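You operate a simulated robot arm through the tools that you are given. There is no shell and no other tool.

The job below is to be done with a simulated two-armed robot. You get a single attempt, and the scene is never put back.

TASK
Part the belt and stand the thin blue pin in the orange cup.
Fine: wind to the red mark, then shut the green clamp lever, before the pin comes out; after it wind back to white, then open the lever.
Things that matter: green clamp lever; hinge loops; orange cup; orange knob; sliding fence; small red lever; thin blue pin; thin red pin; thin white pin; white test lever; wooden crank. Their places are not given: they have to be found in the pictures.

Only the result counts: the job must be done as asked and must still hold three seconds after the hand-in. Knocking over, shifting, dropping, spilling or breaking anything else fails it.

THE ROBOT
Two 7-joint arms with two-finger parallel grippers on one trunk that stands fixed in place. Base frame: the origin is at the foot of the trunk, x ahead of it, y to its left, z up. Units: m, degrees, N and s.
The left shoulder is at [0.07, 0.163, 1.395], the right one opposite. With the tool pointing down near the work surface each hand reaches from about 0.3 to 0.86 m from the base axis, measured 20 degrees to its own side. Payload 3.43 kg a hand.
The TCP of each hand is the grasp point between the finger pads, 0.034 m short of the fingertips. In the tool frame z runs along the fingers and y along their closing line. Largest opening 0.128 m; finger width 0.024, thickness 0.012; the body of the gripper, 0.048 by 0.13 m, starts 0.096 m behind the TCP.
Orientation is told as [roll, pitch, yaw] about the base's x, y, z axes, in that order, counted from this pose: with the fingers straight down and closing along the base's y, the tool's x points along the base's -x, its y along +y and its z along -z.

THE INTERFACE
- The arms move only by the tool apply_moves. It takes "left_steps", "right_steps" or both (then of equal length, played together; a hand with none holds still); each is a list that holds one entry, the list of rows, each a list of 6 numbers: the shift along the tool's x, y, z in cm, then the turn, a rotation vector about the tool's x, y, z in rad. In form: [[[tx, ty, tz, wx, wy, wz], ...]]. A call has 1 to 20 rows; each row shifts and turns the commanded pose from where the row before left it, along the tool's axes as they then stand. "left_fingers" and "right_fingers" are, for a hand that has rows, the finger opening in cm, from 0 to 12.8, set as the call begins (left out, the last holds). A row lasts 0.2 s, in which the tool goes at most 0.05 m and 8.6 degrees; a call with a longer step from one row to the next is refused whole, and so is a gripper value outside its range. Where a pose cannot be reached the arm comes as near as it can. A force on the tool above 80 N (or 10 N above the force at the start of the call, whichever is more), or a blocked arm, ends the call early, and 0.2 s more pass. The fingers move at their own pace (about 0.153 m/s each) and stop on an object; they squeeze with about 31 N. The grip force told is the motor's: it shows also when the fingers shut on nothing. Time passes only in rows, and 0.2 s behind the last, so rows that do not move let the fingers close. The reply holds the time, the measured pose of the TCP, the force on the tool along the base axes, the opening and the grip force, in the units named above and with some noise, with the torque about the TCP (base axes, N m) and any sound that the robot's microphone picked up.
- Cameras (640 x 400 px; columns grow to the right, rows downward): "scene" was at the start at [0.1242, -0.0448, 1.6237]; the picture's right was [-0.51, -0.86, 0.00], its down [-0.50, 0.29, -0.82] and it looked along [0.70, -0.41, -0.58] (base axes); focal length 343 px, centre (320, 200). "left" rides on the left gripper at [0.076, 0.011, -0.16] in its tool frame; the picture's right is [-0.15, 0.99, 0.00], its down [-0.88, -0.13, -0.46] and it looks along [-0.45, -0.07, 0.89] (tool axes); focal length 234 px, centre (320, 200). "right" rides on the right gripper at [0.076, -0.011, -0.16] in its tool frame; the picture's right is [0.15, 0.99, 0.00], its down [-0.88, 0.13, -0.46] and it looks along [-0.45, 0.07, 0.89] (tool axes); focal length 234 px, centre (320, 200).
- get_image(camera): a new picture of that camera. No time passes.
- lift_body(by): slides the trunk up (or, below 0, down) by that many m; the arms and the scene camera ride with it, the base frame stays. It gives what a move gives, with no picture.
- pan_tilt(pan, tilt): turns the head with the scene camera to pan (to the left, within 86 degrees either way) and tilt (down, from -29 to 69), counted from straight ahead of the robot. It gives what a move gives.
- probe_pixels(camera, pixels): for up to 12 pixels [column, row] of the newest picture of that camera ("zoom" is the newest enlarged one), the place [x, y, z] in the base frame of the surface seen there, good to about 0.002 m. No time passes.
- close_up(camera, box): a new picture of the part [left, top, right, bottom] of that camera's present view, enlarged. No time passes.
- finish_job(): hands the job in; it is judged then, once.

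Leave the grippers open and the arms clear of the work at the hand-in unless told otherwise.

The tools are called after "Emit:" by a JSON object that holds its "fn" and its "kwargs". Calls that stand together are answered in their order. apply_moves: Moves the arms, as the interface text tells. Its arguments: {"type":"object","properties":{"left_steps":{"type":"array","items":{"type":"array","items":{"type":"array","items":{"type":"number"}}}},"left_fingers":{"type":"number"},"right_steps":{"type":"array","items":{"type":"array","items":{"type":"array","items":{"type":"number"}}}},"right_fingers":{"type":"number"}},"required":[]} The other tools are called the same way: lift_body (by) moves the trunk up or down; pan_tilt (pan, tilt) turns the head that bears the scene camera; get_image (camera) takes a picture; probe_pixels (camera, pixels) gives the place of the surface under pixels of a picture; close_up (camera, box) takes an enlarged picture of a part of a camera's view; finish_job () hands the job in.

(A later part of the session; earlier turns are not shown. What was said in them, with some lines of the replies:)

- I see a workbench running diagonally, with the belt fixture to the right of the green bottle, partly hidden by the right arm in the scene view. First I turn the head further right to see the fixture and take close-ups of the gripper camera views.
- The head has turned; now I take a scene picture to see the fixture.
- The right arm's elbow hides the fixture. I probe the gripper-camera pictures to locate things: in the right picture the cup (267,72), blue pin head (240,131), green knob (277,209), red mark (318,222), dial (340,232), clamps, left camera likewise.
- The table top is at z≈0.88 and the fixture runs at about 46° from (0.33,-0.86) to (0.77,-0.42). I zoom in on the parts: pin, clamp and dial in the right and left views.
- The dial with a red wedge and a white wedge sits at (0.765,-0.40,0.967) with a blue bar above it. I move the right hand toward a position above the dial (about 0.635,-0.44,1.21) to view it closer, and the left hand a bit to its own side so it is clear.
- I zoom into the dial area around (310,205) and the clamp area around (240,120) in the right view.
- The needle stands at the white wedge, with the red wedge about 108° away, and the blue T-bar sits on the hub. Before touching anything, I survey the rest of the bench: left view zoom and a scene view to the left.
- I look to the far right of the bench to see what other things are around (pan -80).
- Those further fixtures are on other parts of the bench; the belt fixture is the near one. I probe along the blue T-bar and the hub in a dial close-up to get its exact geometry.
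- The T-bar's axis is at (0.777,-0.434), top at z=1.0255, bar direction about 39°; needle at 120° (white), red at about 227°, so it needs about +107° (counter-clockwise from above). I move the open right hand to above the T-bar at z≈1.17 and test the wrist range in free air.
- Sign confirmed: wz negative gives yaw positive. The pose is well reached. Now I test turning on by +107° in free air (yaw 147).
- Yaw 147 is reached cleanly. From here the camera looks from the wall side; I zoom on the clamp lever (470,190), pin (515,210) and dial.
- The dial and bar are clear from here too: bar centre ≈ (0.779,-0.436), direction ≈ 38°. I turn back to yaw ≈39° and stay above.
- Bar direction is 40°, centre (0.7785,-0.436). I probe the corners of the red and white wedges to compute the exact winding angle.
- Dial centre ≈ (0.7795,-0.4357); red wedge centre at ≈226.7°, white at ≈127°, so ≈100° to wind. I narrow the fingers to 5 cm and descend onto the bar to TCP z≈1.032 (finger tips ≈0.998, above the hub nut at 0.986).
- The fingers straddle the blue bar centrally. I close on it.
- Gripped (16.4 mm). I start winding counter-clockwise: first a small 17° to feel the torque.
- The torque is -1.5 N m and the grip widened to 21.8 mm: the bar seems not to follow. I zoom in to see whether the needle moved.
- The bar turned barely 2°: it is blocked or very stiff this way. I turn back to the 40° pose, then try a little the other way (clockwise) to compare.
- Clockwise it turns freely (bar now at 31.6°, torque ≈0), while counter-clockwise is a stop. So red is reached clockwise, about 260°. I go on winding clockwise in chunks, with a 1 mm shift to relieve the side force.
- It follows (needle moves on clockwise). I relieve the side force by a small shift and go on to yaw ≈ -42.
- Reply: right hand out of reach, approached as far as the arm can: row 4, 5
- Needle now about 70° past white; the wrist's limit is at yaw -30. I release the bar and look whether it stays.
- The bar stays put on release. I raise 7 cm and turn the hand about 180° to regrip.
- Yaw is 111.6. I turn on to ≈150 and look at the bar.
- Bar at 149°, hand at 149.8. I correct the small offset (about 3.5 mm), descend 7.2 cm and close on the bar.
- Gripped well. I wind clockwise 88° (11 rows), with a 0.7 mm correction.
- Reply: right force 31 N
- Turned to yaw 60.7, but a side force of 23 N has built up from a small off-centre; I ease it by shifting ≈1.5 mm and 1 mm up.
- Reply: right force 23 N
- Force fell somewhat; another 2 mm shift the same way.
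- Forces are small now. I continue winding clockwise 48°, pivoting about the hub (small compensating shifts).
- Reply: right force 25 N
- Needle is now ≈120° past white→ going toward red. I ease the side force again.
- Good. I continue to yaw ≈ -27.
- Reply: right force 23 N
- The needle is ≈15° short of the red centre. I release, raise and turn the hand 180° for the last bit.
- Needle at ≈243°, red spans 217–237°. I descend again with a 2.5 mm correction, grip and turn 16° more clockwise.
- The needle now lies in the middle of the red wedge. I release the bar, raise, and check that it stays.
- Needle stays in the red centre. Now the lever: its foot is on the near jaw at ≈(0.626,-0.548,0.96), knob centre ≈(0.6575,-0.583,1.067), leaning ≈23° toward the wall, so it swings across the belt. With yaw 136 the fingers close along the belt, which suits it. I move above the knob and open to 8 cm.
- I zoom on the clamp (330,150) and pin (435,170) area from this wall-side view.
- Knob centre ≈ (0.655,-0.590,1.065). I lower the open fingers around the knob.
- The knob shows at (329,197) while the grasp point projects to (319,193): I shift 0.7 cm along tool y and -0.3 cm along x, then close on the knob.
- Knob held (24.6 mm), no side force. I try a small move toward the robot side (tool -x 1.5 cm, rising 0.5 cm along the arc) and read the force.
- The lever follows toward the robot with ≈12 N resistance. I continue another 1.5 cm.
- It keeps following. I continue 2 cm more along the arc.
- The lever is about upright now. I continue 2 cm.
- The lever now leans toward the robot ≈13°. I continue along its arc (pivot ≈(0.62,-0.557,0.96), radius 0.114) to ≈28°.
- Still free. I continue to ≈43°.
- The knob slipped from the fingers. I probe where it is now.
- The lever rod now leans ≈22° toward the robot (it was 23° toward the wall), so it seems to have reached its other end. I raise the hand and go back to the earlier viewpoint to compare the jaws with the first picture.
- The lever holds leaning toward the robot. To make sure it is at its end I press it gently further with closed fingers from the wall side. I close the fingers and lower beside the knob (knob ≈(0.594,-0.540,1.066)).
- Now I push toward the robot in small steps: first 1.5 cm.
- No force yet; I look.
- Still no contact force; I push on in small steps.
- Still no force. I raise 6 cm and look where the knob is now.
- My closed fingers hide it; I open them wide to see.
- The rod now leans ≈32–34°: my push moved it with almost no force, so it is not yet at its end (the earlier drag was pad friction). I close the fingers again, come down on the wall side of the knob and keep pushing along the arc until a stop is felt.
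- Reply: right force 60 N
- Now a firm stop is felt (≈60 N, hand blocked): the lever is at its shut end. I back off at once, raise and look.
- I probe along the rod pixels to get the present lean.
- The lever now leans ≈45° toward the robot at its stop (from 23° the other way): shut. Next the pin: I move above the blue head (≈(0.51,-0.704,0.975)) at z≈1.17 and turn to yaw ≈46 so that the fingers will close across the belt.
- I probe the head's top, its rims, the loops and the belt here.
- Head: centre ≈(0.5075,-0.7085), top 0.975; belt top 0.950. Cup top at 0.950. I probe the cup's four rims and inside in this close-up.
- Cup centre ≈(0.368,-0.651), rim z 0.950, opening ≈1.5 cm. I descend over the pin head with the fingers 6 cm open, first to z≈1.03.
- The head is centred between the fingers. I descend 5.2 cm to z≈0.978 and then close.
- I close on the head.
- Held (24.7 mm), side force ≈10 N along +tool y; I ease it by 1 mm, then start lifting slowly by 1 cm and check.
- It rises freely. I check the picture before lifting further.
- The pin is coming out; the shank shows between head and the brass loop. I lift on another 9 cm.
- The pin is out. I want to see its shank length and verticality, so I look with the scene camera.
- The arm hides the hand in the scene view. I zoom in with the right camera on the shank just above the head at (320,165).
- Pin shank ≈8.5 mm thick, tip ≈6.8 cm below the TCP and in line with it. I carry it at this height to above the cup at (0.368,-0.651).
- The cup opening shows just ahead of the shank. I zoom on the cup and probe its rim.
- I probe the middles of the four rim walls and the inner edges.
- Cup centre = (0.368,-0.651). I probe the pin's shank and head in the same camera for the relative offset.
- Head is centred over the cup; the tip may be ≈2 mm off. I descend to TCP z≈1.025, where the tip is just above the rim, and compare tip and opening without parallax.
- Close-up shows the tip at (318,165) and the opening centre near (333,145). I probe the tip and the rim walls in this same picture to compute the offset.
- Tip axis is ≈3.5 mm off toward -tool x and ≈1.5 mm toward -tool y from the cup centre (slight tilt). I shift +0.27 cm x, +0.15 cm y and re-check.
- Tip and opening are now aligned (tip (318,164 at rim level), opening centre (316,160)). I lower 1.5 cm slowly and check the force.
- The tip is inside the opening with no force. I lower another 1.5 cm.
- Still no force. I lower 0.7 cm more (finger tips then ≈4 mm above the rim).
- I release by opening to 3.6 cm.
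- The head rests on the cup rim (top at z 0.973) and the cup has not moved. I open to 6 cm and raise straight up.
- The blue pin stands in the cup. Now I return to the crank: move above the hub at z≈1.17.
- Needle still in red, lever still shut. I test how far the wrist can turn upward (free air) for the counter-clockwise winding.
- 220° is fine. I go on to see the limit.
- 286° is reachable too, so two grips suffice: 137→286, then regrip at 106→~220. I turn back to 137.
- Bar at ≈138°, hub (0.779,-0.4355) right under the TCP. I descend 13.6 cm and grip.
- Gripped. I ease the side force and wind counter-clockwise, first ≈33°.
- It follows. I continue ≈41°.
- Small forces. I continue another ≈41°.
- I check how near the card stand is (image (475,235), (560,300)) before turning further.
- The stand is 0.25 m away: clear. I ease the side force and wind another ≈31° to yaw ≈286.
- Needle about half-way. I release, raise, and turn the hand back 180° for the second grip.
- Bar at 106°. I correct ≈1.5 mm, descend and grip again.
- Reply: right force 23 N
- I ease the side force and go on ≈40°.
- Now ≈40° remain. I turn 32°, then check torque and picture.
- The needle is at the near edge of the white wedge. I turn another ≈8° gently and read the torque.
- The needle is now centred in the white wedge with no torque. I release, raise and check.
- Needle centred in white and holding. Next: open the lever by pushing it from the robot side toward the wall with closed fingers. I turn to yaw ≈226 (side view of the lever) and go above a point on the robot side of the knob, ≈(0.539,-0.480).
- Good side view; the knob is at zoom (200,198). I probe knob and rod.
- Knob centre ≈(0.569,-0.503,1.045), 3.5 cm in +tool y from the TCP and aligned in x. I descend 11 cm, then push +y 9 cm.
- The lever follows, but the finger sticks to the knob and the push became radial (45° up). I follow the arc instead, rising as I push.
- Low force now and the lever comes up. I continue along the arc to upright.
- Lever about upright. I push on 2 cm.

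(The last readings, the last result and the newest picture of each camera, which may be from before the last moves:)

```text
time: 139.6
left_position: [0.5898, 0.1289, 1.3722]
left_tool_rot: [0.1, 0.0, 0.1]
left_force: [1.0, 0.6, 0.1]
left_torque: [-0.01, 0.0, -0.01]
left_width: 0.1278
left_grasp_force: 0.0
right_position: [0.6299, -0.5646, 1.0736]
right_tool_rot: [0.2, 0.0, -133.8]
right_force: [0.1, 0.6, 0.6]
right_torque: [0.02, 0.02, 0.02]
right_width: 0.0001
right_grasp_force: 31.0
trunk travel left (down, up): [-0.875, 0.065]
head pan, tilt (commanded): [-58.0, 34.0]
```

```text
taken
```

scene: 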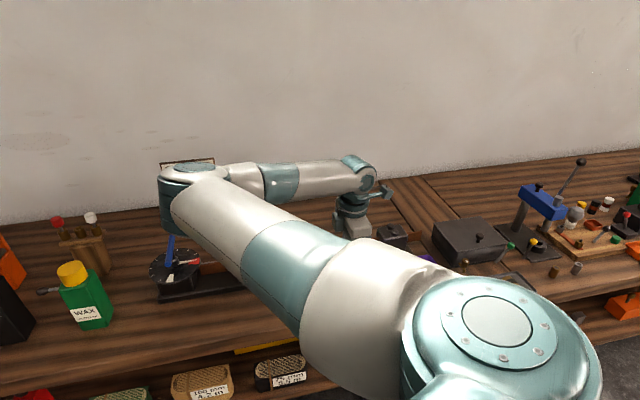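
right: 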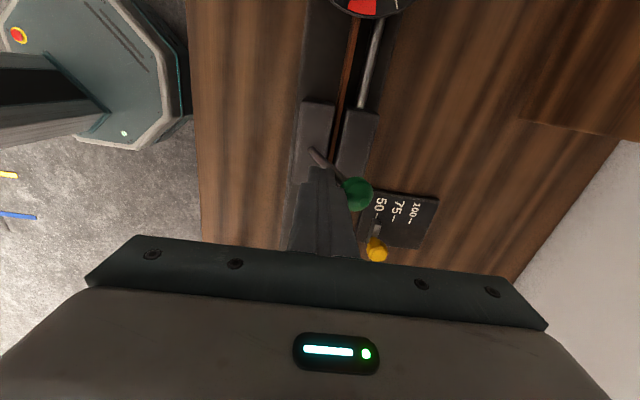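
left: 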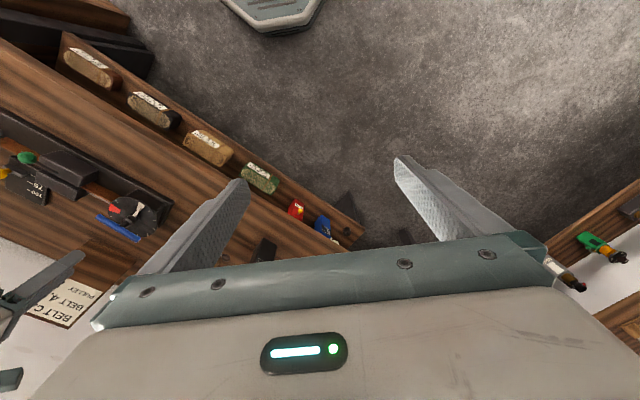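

Still free. I go on in small steps and watch for the stop.

Emit:
{"fn": "apply_moves", "kwargs": {"right_steps": [[[0, 0.4, 0.1, 0, 0, 0], [0, 0.3, 0.1, 0, 0, 0], [0, 0, 0, 0, 0, 0]]]}}

Emit:
{"fn": "apply_moves", "kwargs": {"right_steps": [[[0, 0.3, 0.05, 0, 0, 0], [0, 0, 0, 0, 0, 0]]]}}

Emit:
{"fn": "get_image", "kwargs": {"camera": "right"}}

```text
time: 140.4
left_position: [0.5889, 0.13, 1.3723]
left_tool_rot: [-0.2, 0.0, 0.0]
left_force: [0.6, -0.3, 0.4]
left_torque: [0.01, -0.02, -0.02]
left_width: 0.1281
left_grasp_force: 0.1
right_position: [0.634, -0.5706, 1.0719]
right_tool_rot: [0.1, 0.1, -133.7]
right_force: [-6.4, 6.0, 1.2]
right_torque: [0.2, 0.21, 0.06]
right_width: 0.0003
right_grasp_force: 31.1
trunk travel left (down, up): [-0.875, 0.065]
head pan, tilt (commanded): [-58.0, 34.0]
```

```text
time: 141.0
left_position: [0.5878, 0.1306, 1.3722]
left_tool_rot: [-0.1, -0.1, 0.0]
left_force: [0.5, -0.3, -0.1]
left_torque: [0.01, 0.0, -0.02]
left_width: 0.1282
left_grasp_force: 0.1
right_position: [0.6349, -0.5697, 1.0711]
right_tool_rot: [0.2, 0.0, -133.6]
right_force: [-13.6, 14.5, -1.0]
right_torque: [0.5, 0.47, 0.06]
right_width: 0.0
right_grasp_force: 31.2
trunk travel left (down, up): [-0.875, 0.065]
head pan, tilt (commanded): [-58.0, 34.0]
```

```text
taken
```

right: 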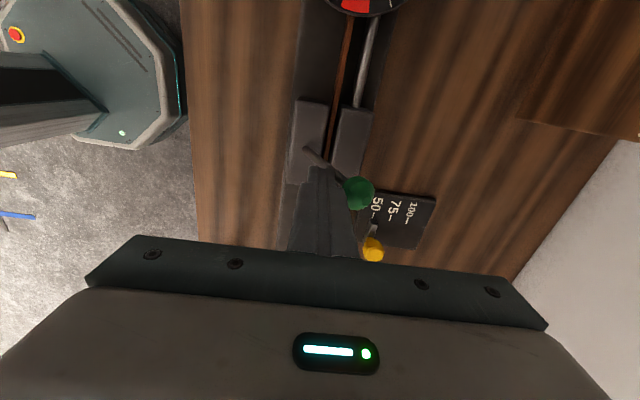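

The stop is felt (20 N, no motion): the lever is back at its open end. I back off, raise, and look.

Emit:
{"fn": "apply_moves", "kwargs": {"right_steps": [[[0, -1.0, 0, 0, 0, 0], [0, -1.5, 0, 0, 0, 0], [0, -1.0, -2, 0, 0, 0], [0, 0, -3, 0, 0, 0], [0, 0, -3, 0, 0, 0], [0, 0, -3, 0, 0, 0], [0, 0, -2, 0, 0, 0], [0, 0, 0, 0, 0, 0]]]}}

Emit:
{"fn": "get_image", "kwargs": {"camera": "right"}}

Emit:
{"fn": "close_up", "kwargs": {"camera": "right", "box": [260, 60, 440, 260]}}

```text
time: 142.8
left_position: [0.5893, 0.1279, 1.3712]
left_tool_rot: [0.0, 0.0, 0.0]
left_force: [0.2, -0.6, -0.1]
left_torque: [-0.01, 0.0, -0.01]
left_width: 0.1283
left_grasp_force: 0.0
right_position: [0.6113, -0.5497, 1.2008]
right_tool_rot: [0.2, 0.0, -133.7]
right_force: [-0.2, -1.1, -0.5]
right_torque: [-0.02, -0.01, 0.0]
right_width: 0.0
right_grasp_force: 30.6
trunk travel left (down, up): [-0.875, 0.065]
head pan, tilt (commanded): [-58.0, 34.0]
```

```text
taken
```

right: 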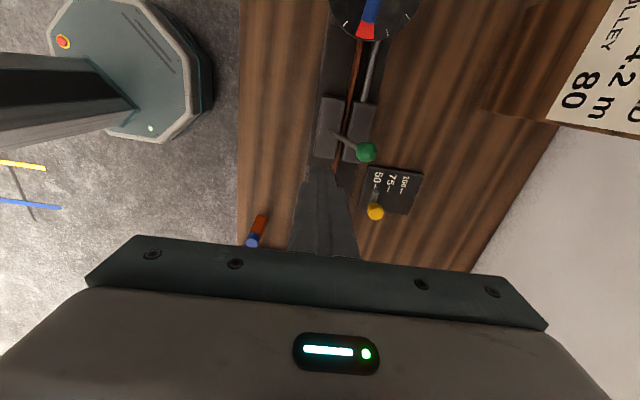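

```text
2.00 times, centred on (350, 160) of right
```

zoom: 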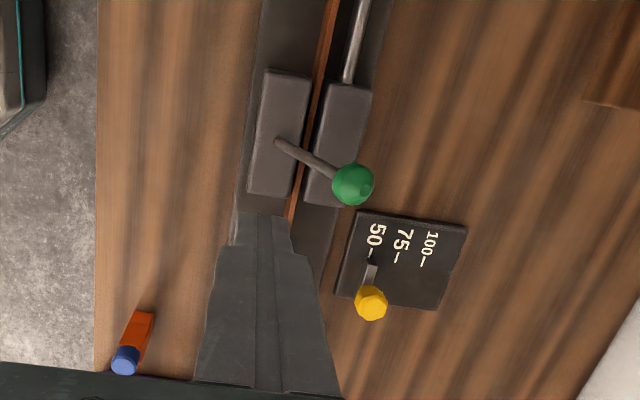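

I probe the rod to confirm the lean.

Emit:
{"fn": "probe_pixels", "kwargs": {"camera": "zoom", "pixels": [[282, 143], [295, 151], [308, 159], [322, 168], [352, 184], [345, 180], [124, 360], [140, 330]]}}

```text
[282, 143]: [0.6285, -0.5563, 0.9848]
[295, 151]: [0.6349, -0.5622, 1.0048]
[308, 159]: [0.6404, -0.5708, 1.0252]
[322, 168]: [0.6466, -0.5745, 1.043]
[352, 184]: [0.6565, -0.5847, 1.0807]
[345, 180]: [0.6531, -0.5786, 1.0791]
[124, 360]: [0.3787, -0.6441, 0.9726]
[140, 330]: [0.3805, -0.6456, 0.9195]
```

The lean is back to ≈24° toward the wall as at the start: open. Now I check the joint, dial and pin: I move along the belt with the fingers open for a closer view of the loops.

Emit:
{"fn": "apply_moves", "kwargs": {"right_steps": [[[-2.27, 0.52, 0.5, 0, 0, 0], [-2.27, 0.52, 0.5, 0, 0, 0], [-2.27, 0.52, 0.5, 0, 0, 0], [0, 0, 0, 0, 0, 0]]], "right_fingers": 10}}

Emit:
{"fn": "get_image", "kwargs": {"camera": "right"}}

Emit:
{"fn": "close_up", "kwargs": {"camera": "right", "box": [250, 120, 400, 260]}}

```text
time: 143.8
left_position: [0.5908, 0.1296, 1.3709]
left_tool_rot: [-0.1, 0.1, 0.0]
left_force: [0.3, -0.5, 0.0]
left_torque: [-0.01, 0.0, 0.0]
left_width: 0.1279
left_grasp_force: 0.0
right_position: [0.5756, -0.6082, 1.1863]
right_tool_rot: [0.2, 0.0, -133.7]
right_force: [-0.3, 0.2, 0.8]
right_torque: [-0.01, -0.03, -0.04]
right_width: 0.0998
right_grasp_force: 0.1
trunk travel left (down, up): [-0.875, 0.065]
head pan, tilt (commanded): [-58.0, 34.0]
```

```text
taken
```

right: 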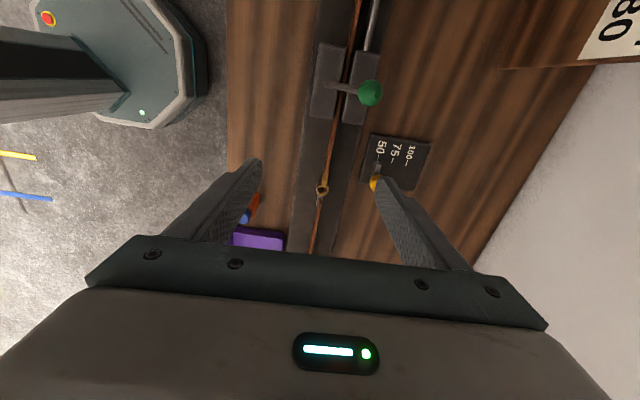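

```text
2.86 times, centred on (325, 190) of right
```

zoom: 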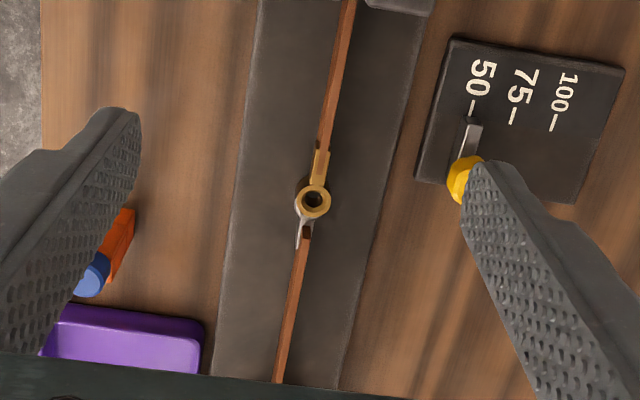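

I zoom in tighter on the loops.

Emit:
{"fn": "close_up", "kwargs": {"camera": "right", "box": [295, 150, 350, 240]}}

Emit:
{"fn": "probe_pixels", "kwargs": {"camera": "zoom", "pixels": [[320, 180], [310, 205], [330, 130], [312, 265], [295, 300], [318, 210]]}}

```text
4.44 times, centred on (322, 195) of right
```

zoom: 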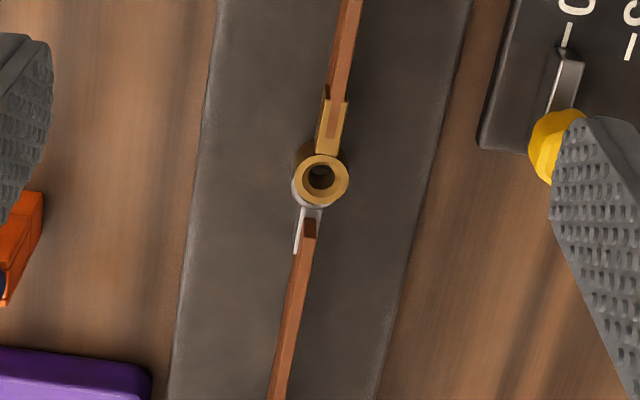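

```text
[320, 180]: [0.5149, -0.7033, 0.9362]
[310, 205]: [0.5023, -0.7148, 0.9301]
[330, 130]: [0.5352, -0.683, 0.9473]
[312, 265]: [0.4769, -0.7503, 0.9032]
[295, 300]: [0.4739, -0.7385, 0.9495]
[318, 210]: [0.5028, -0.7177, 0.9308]
```

The brass loop has moved apart from the steel one; the pin is out. I now raise the hand clear, moving back toward the start pose, and take final check pictures.

Emit:
{"fn": "apply_moves", "kwargs": {"right_steps": [[[0, 0, -3, 0, 0, 0.14], [0, 0, -3, 0, 0, 0.14], [0, 0, -3, 0, 0, 0.14], [0, 0, -3, 0, 0, 0.14], [0, 0, -3, 0, 0, 0.14], [0, 0, -3, 0, 0, 0.14], [0, 0, -3, 0, 0, 0.14], [0, 0, 0, 0, 0, 0.14], [0, 0, 0, 0, 0, 0.14], [0, 0, 0, 0, 0, 0.14], [0, 0, 0, 0, 0, 0.14], [0, 0, 0, 0, 0, 0.14], [0, 0, 0, 0, 0, 0.14], [0, 0, 0, 0, 0, 0.14], [0, 0, 0, 0, 0, 0.14], [0, 0, 0, 0, 0, 0.14], [0, 0, 0, 0, 0, 0.14], [0, 0, 0, 0, 0, 0.14], [0, 0, 0, 0, 0, 0.14], [0, 0, 0, 0, 0, 0.14]]], "right_fingers": 12}}

Emit:
{"fn": "get_image", "kwargs": {"camera": "right"}}

```text
time: 148.0
left_position: [0.5896, 0.1282, 1.371]
left_tool_rot: [0.0, 0.0, 0.0]
left_force: [-0.2, -0.1, 0.1]
left_torque: [-0.01, 0.03, 0.02]
left_width: 0.1281
left_grasp_force: 0.0
right_position: [0.5746, -0.6079, 1.396]
right_tool_rot: [-0.3, 0.0, 65.7]
right_force: [0.1, 0.9, 0.6]
right_torque: [-0.01, 0.0, 0.01]
right_width: 0.12
right_grasp_force: 0.1
trunk travel left (down, up): [-0.875, 0.065]
head pan, tilt (commanded): [-58.0, 34.0]
```

```text
taken
```

right: 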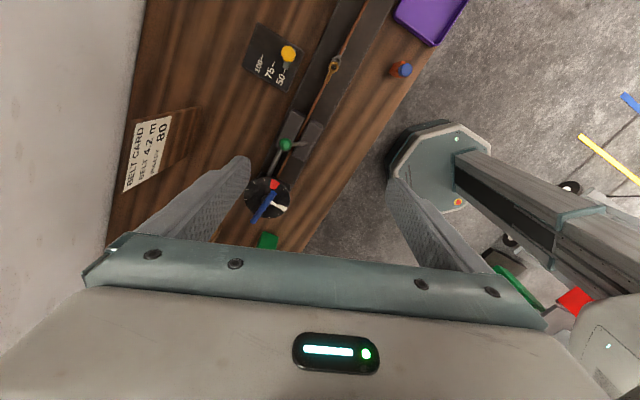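

I zoom on the dial with lever, then on the joint with the cup.

Emit:
{"fn": "close_up", "kwargs": {"camera": "right", "box": [230, 120, 330, 230]}}

Emit:
{"fn": "close_up", "kwargs": {"camera": "right", "box": [300, 20, 440, 130]}}

Emit:
{"fn": "probe_pixels", "kwargs": {"camera": "zoom", "pixels": [[156, 160], [476, 180], [150, 195], [165, 130], [130, 240], [440, 180]]}}

```text
3.64 times, centred on (280, 175) of right
```

zoom: 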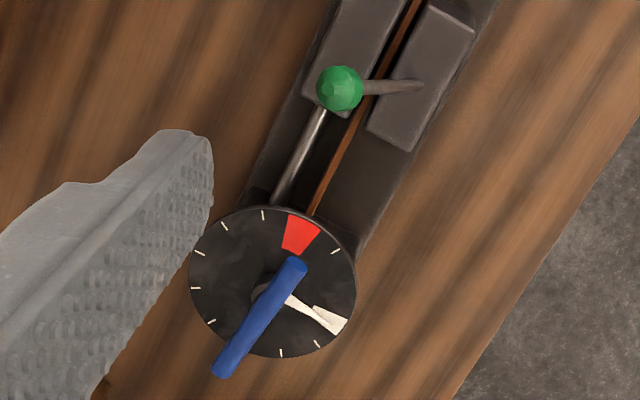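

```text
3.64 times, centred on (370, 75) of right
```

zoom: 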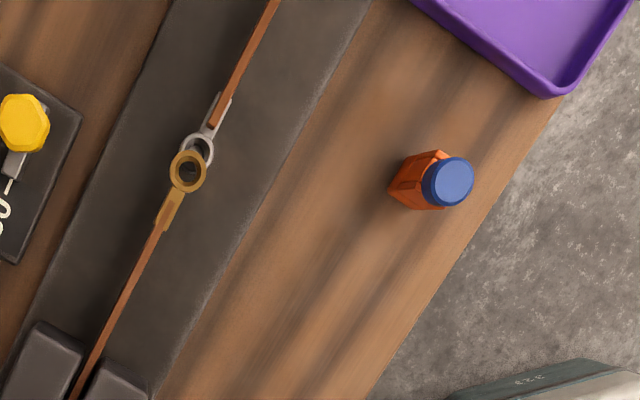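

```text
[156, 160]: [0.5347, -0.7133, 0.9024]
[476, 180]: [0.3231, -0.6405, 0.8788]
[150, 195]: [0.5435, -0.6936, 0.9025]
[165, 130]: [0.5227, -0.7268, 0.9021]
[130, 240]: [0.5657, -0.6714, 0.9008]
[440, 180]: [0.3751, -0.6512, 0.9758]
```

Loops are visibly apart, the pin stands in the cup, the lever is open. I check the needle more precisely with a tighter zoom and bar probe.

Emit:
{"fn": "close_up", "kwargs": {"camera": "right", "box": [240, 170, 295, 225]}}

Emit:
{"fn": "probe_pixels", "kwargs": {"camera": "zoom", "pixels": [[365, 175], [340, 215], [310, 260], [280, 305], [255, 345], [240, 365]]}}

```text
7.27 times, centred on (268, 198) of right
```

zoom: 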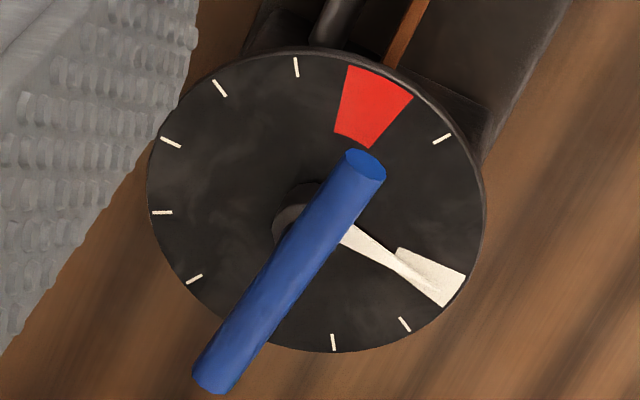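

```text
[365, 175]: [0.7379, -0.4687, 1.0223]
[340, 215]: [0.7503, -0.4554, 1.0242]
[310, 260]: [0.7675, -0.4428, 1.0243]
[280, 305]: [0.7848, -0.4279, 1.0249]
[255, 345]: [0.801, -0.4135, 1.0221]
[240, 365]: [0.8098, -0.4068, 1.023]
```

The bar is back at 40.7° (start 40.1°): needle on white. I move the open right hand back to its starting area so both arms are clear.

Emit:
{"fn": "apply_moves", "kwargs": {"right_steps": [[[-0.66, 3.26, 0, 0, 0, 0.1], [-0.3, 3.26, 0, 0, 0, 0], [-0.3, 3.26, 0, 0, 0, 0], [-0.3, 3.26, 0, 0, 0, 0], [-0.3, 3.26, 0, 0, 0, 0], [0, 0, 0, 0, 0, 0], [0, 0, 0, 0, 0, 0]]], "right_fingers": 12.8}}

Emit:
{"fn": "get_image", "kwargs": {"camera": "right"}}

Emit:
{"fn": "get_image", "kwargs": {"camera": "scene"}}

```text
time: 149.6
left_position: [0.5909, 0.1273, 1.3713]
left_tool_rot: [0.0, 0.0, -0.1]
left_force: [-0.2, -0.5, 1.0]
left_torque: [-0.01, -0.02, -0.01]
left_width: 0.1278
left_grasp_force: 0.0
right_position: [0.4417, -0.514, 1.3944]
right_tool_rot: [-0.2, 0.0, 60.0]
right_force: [-0.1, 0.3, 0.4]
right_torque: [-0.02, 0.02, 0.04]
right_width: 0.1277
right_grasp_force: 0.1
trunk travel left (down, up): [-0.875, 0.065]
head pan, tilt (commanded): [-58.0, 34.0]
```

```text
taken
```

right: 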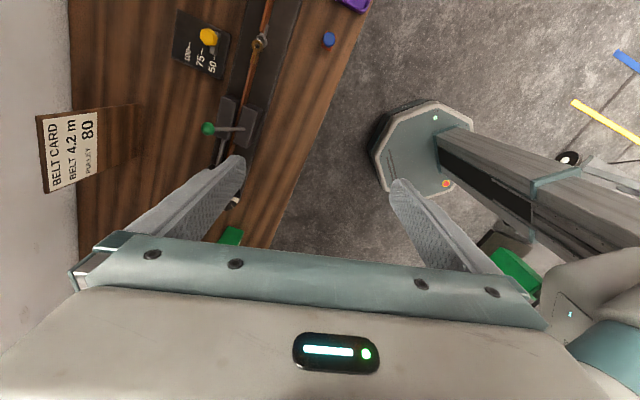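

```text
taken
```

scene: 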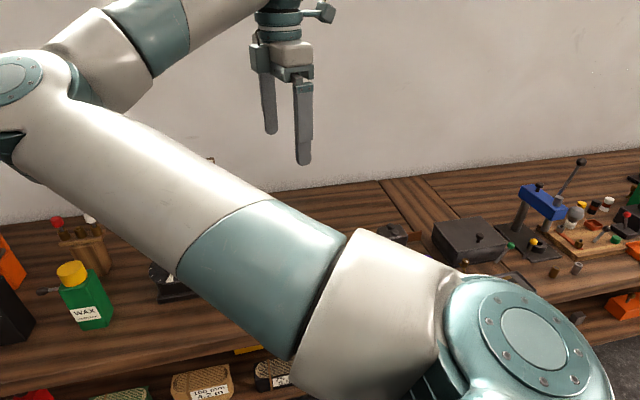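

I do a last zoom on the blue head at (329,39) and the joint.

Emit:
{"fn": "close_up", "kwargs": {"camera": "right", "box": [220, 0, 360, 110]}}

Emit:
{"fn": "probe_pixels", "kwargs": {"camera": "right", "pixels": [[329, 39], [327, 44], [331, 36], [322, 40]]}}

```text
3.64 times, centred on (290, 55) of right
```

zoom: 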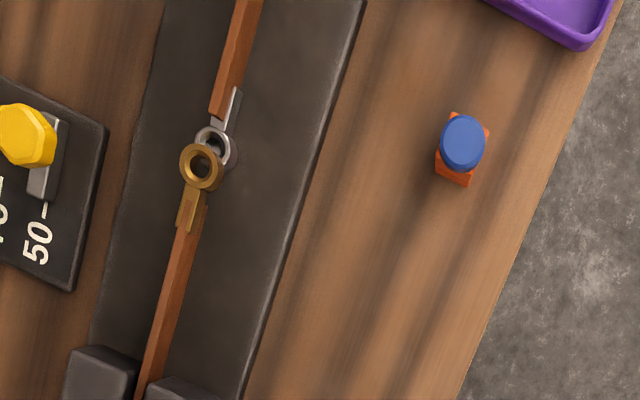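

```text
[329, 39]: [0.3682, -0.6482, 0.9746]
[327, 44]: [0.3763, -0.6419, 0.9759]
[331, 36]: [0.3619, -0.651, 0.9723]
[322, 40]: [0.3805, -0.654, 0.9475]
```

The belt is parted, with the brass and steel loops visibly offset. The thin blue pin stands upright in the orange cup with its head on the rim. The needle is on white, the green lever is open, and both hands are open and clear. I hand the job in.

Emit:
{"fn": "finish_job", "kwargs": {}}

```text
The job is handed in.
```

I parted the belt and stood the thin blue pin upright in the orange cup, and I have handed the job in. I don't have the judged result; what follows is from my last pictures and readings.

- **Winding to red:** The crank turned only clockwise from white. I wound it about 260° until the needle sat in the middle of the red mark.
- **Shutting the clamp:** I swung the green lever toward the robot until it hit a firm stop. My last push there reached about 60 N before I backed off.
- **Pin and belt:** The pin pulled out freely after that, and I lowered it into the cup. Its head now rests on the rim and the cup did not move. The brass and steel hinge loops are now visibly offset from each other.
- **Winding back and opening:** I wound the crank back until the needle was centred on white, and its bar is within 1° of where it started. I then pushed the lever back to its open stop; it leans as it did at the start, within about 1°.

During the first attempt to shut the lever, the knob slipped out of the gripper partway. I finished the swing by pushing it with closed fingers. Both grippers are open and clear of the work, and I saw nothing else knocked over or shifted.
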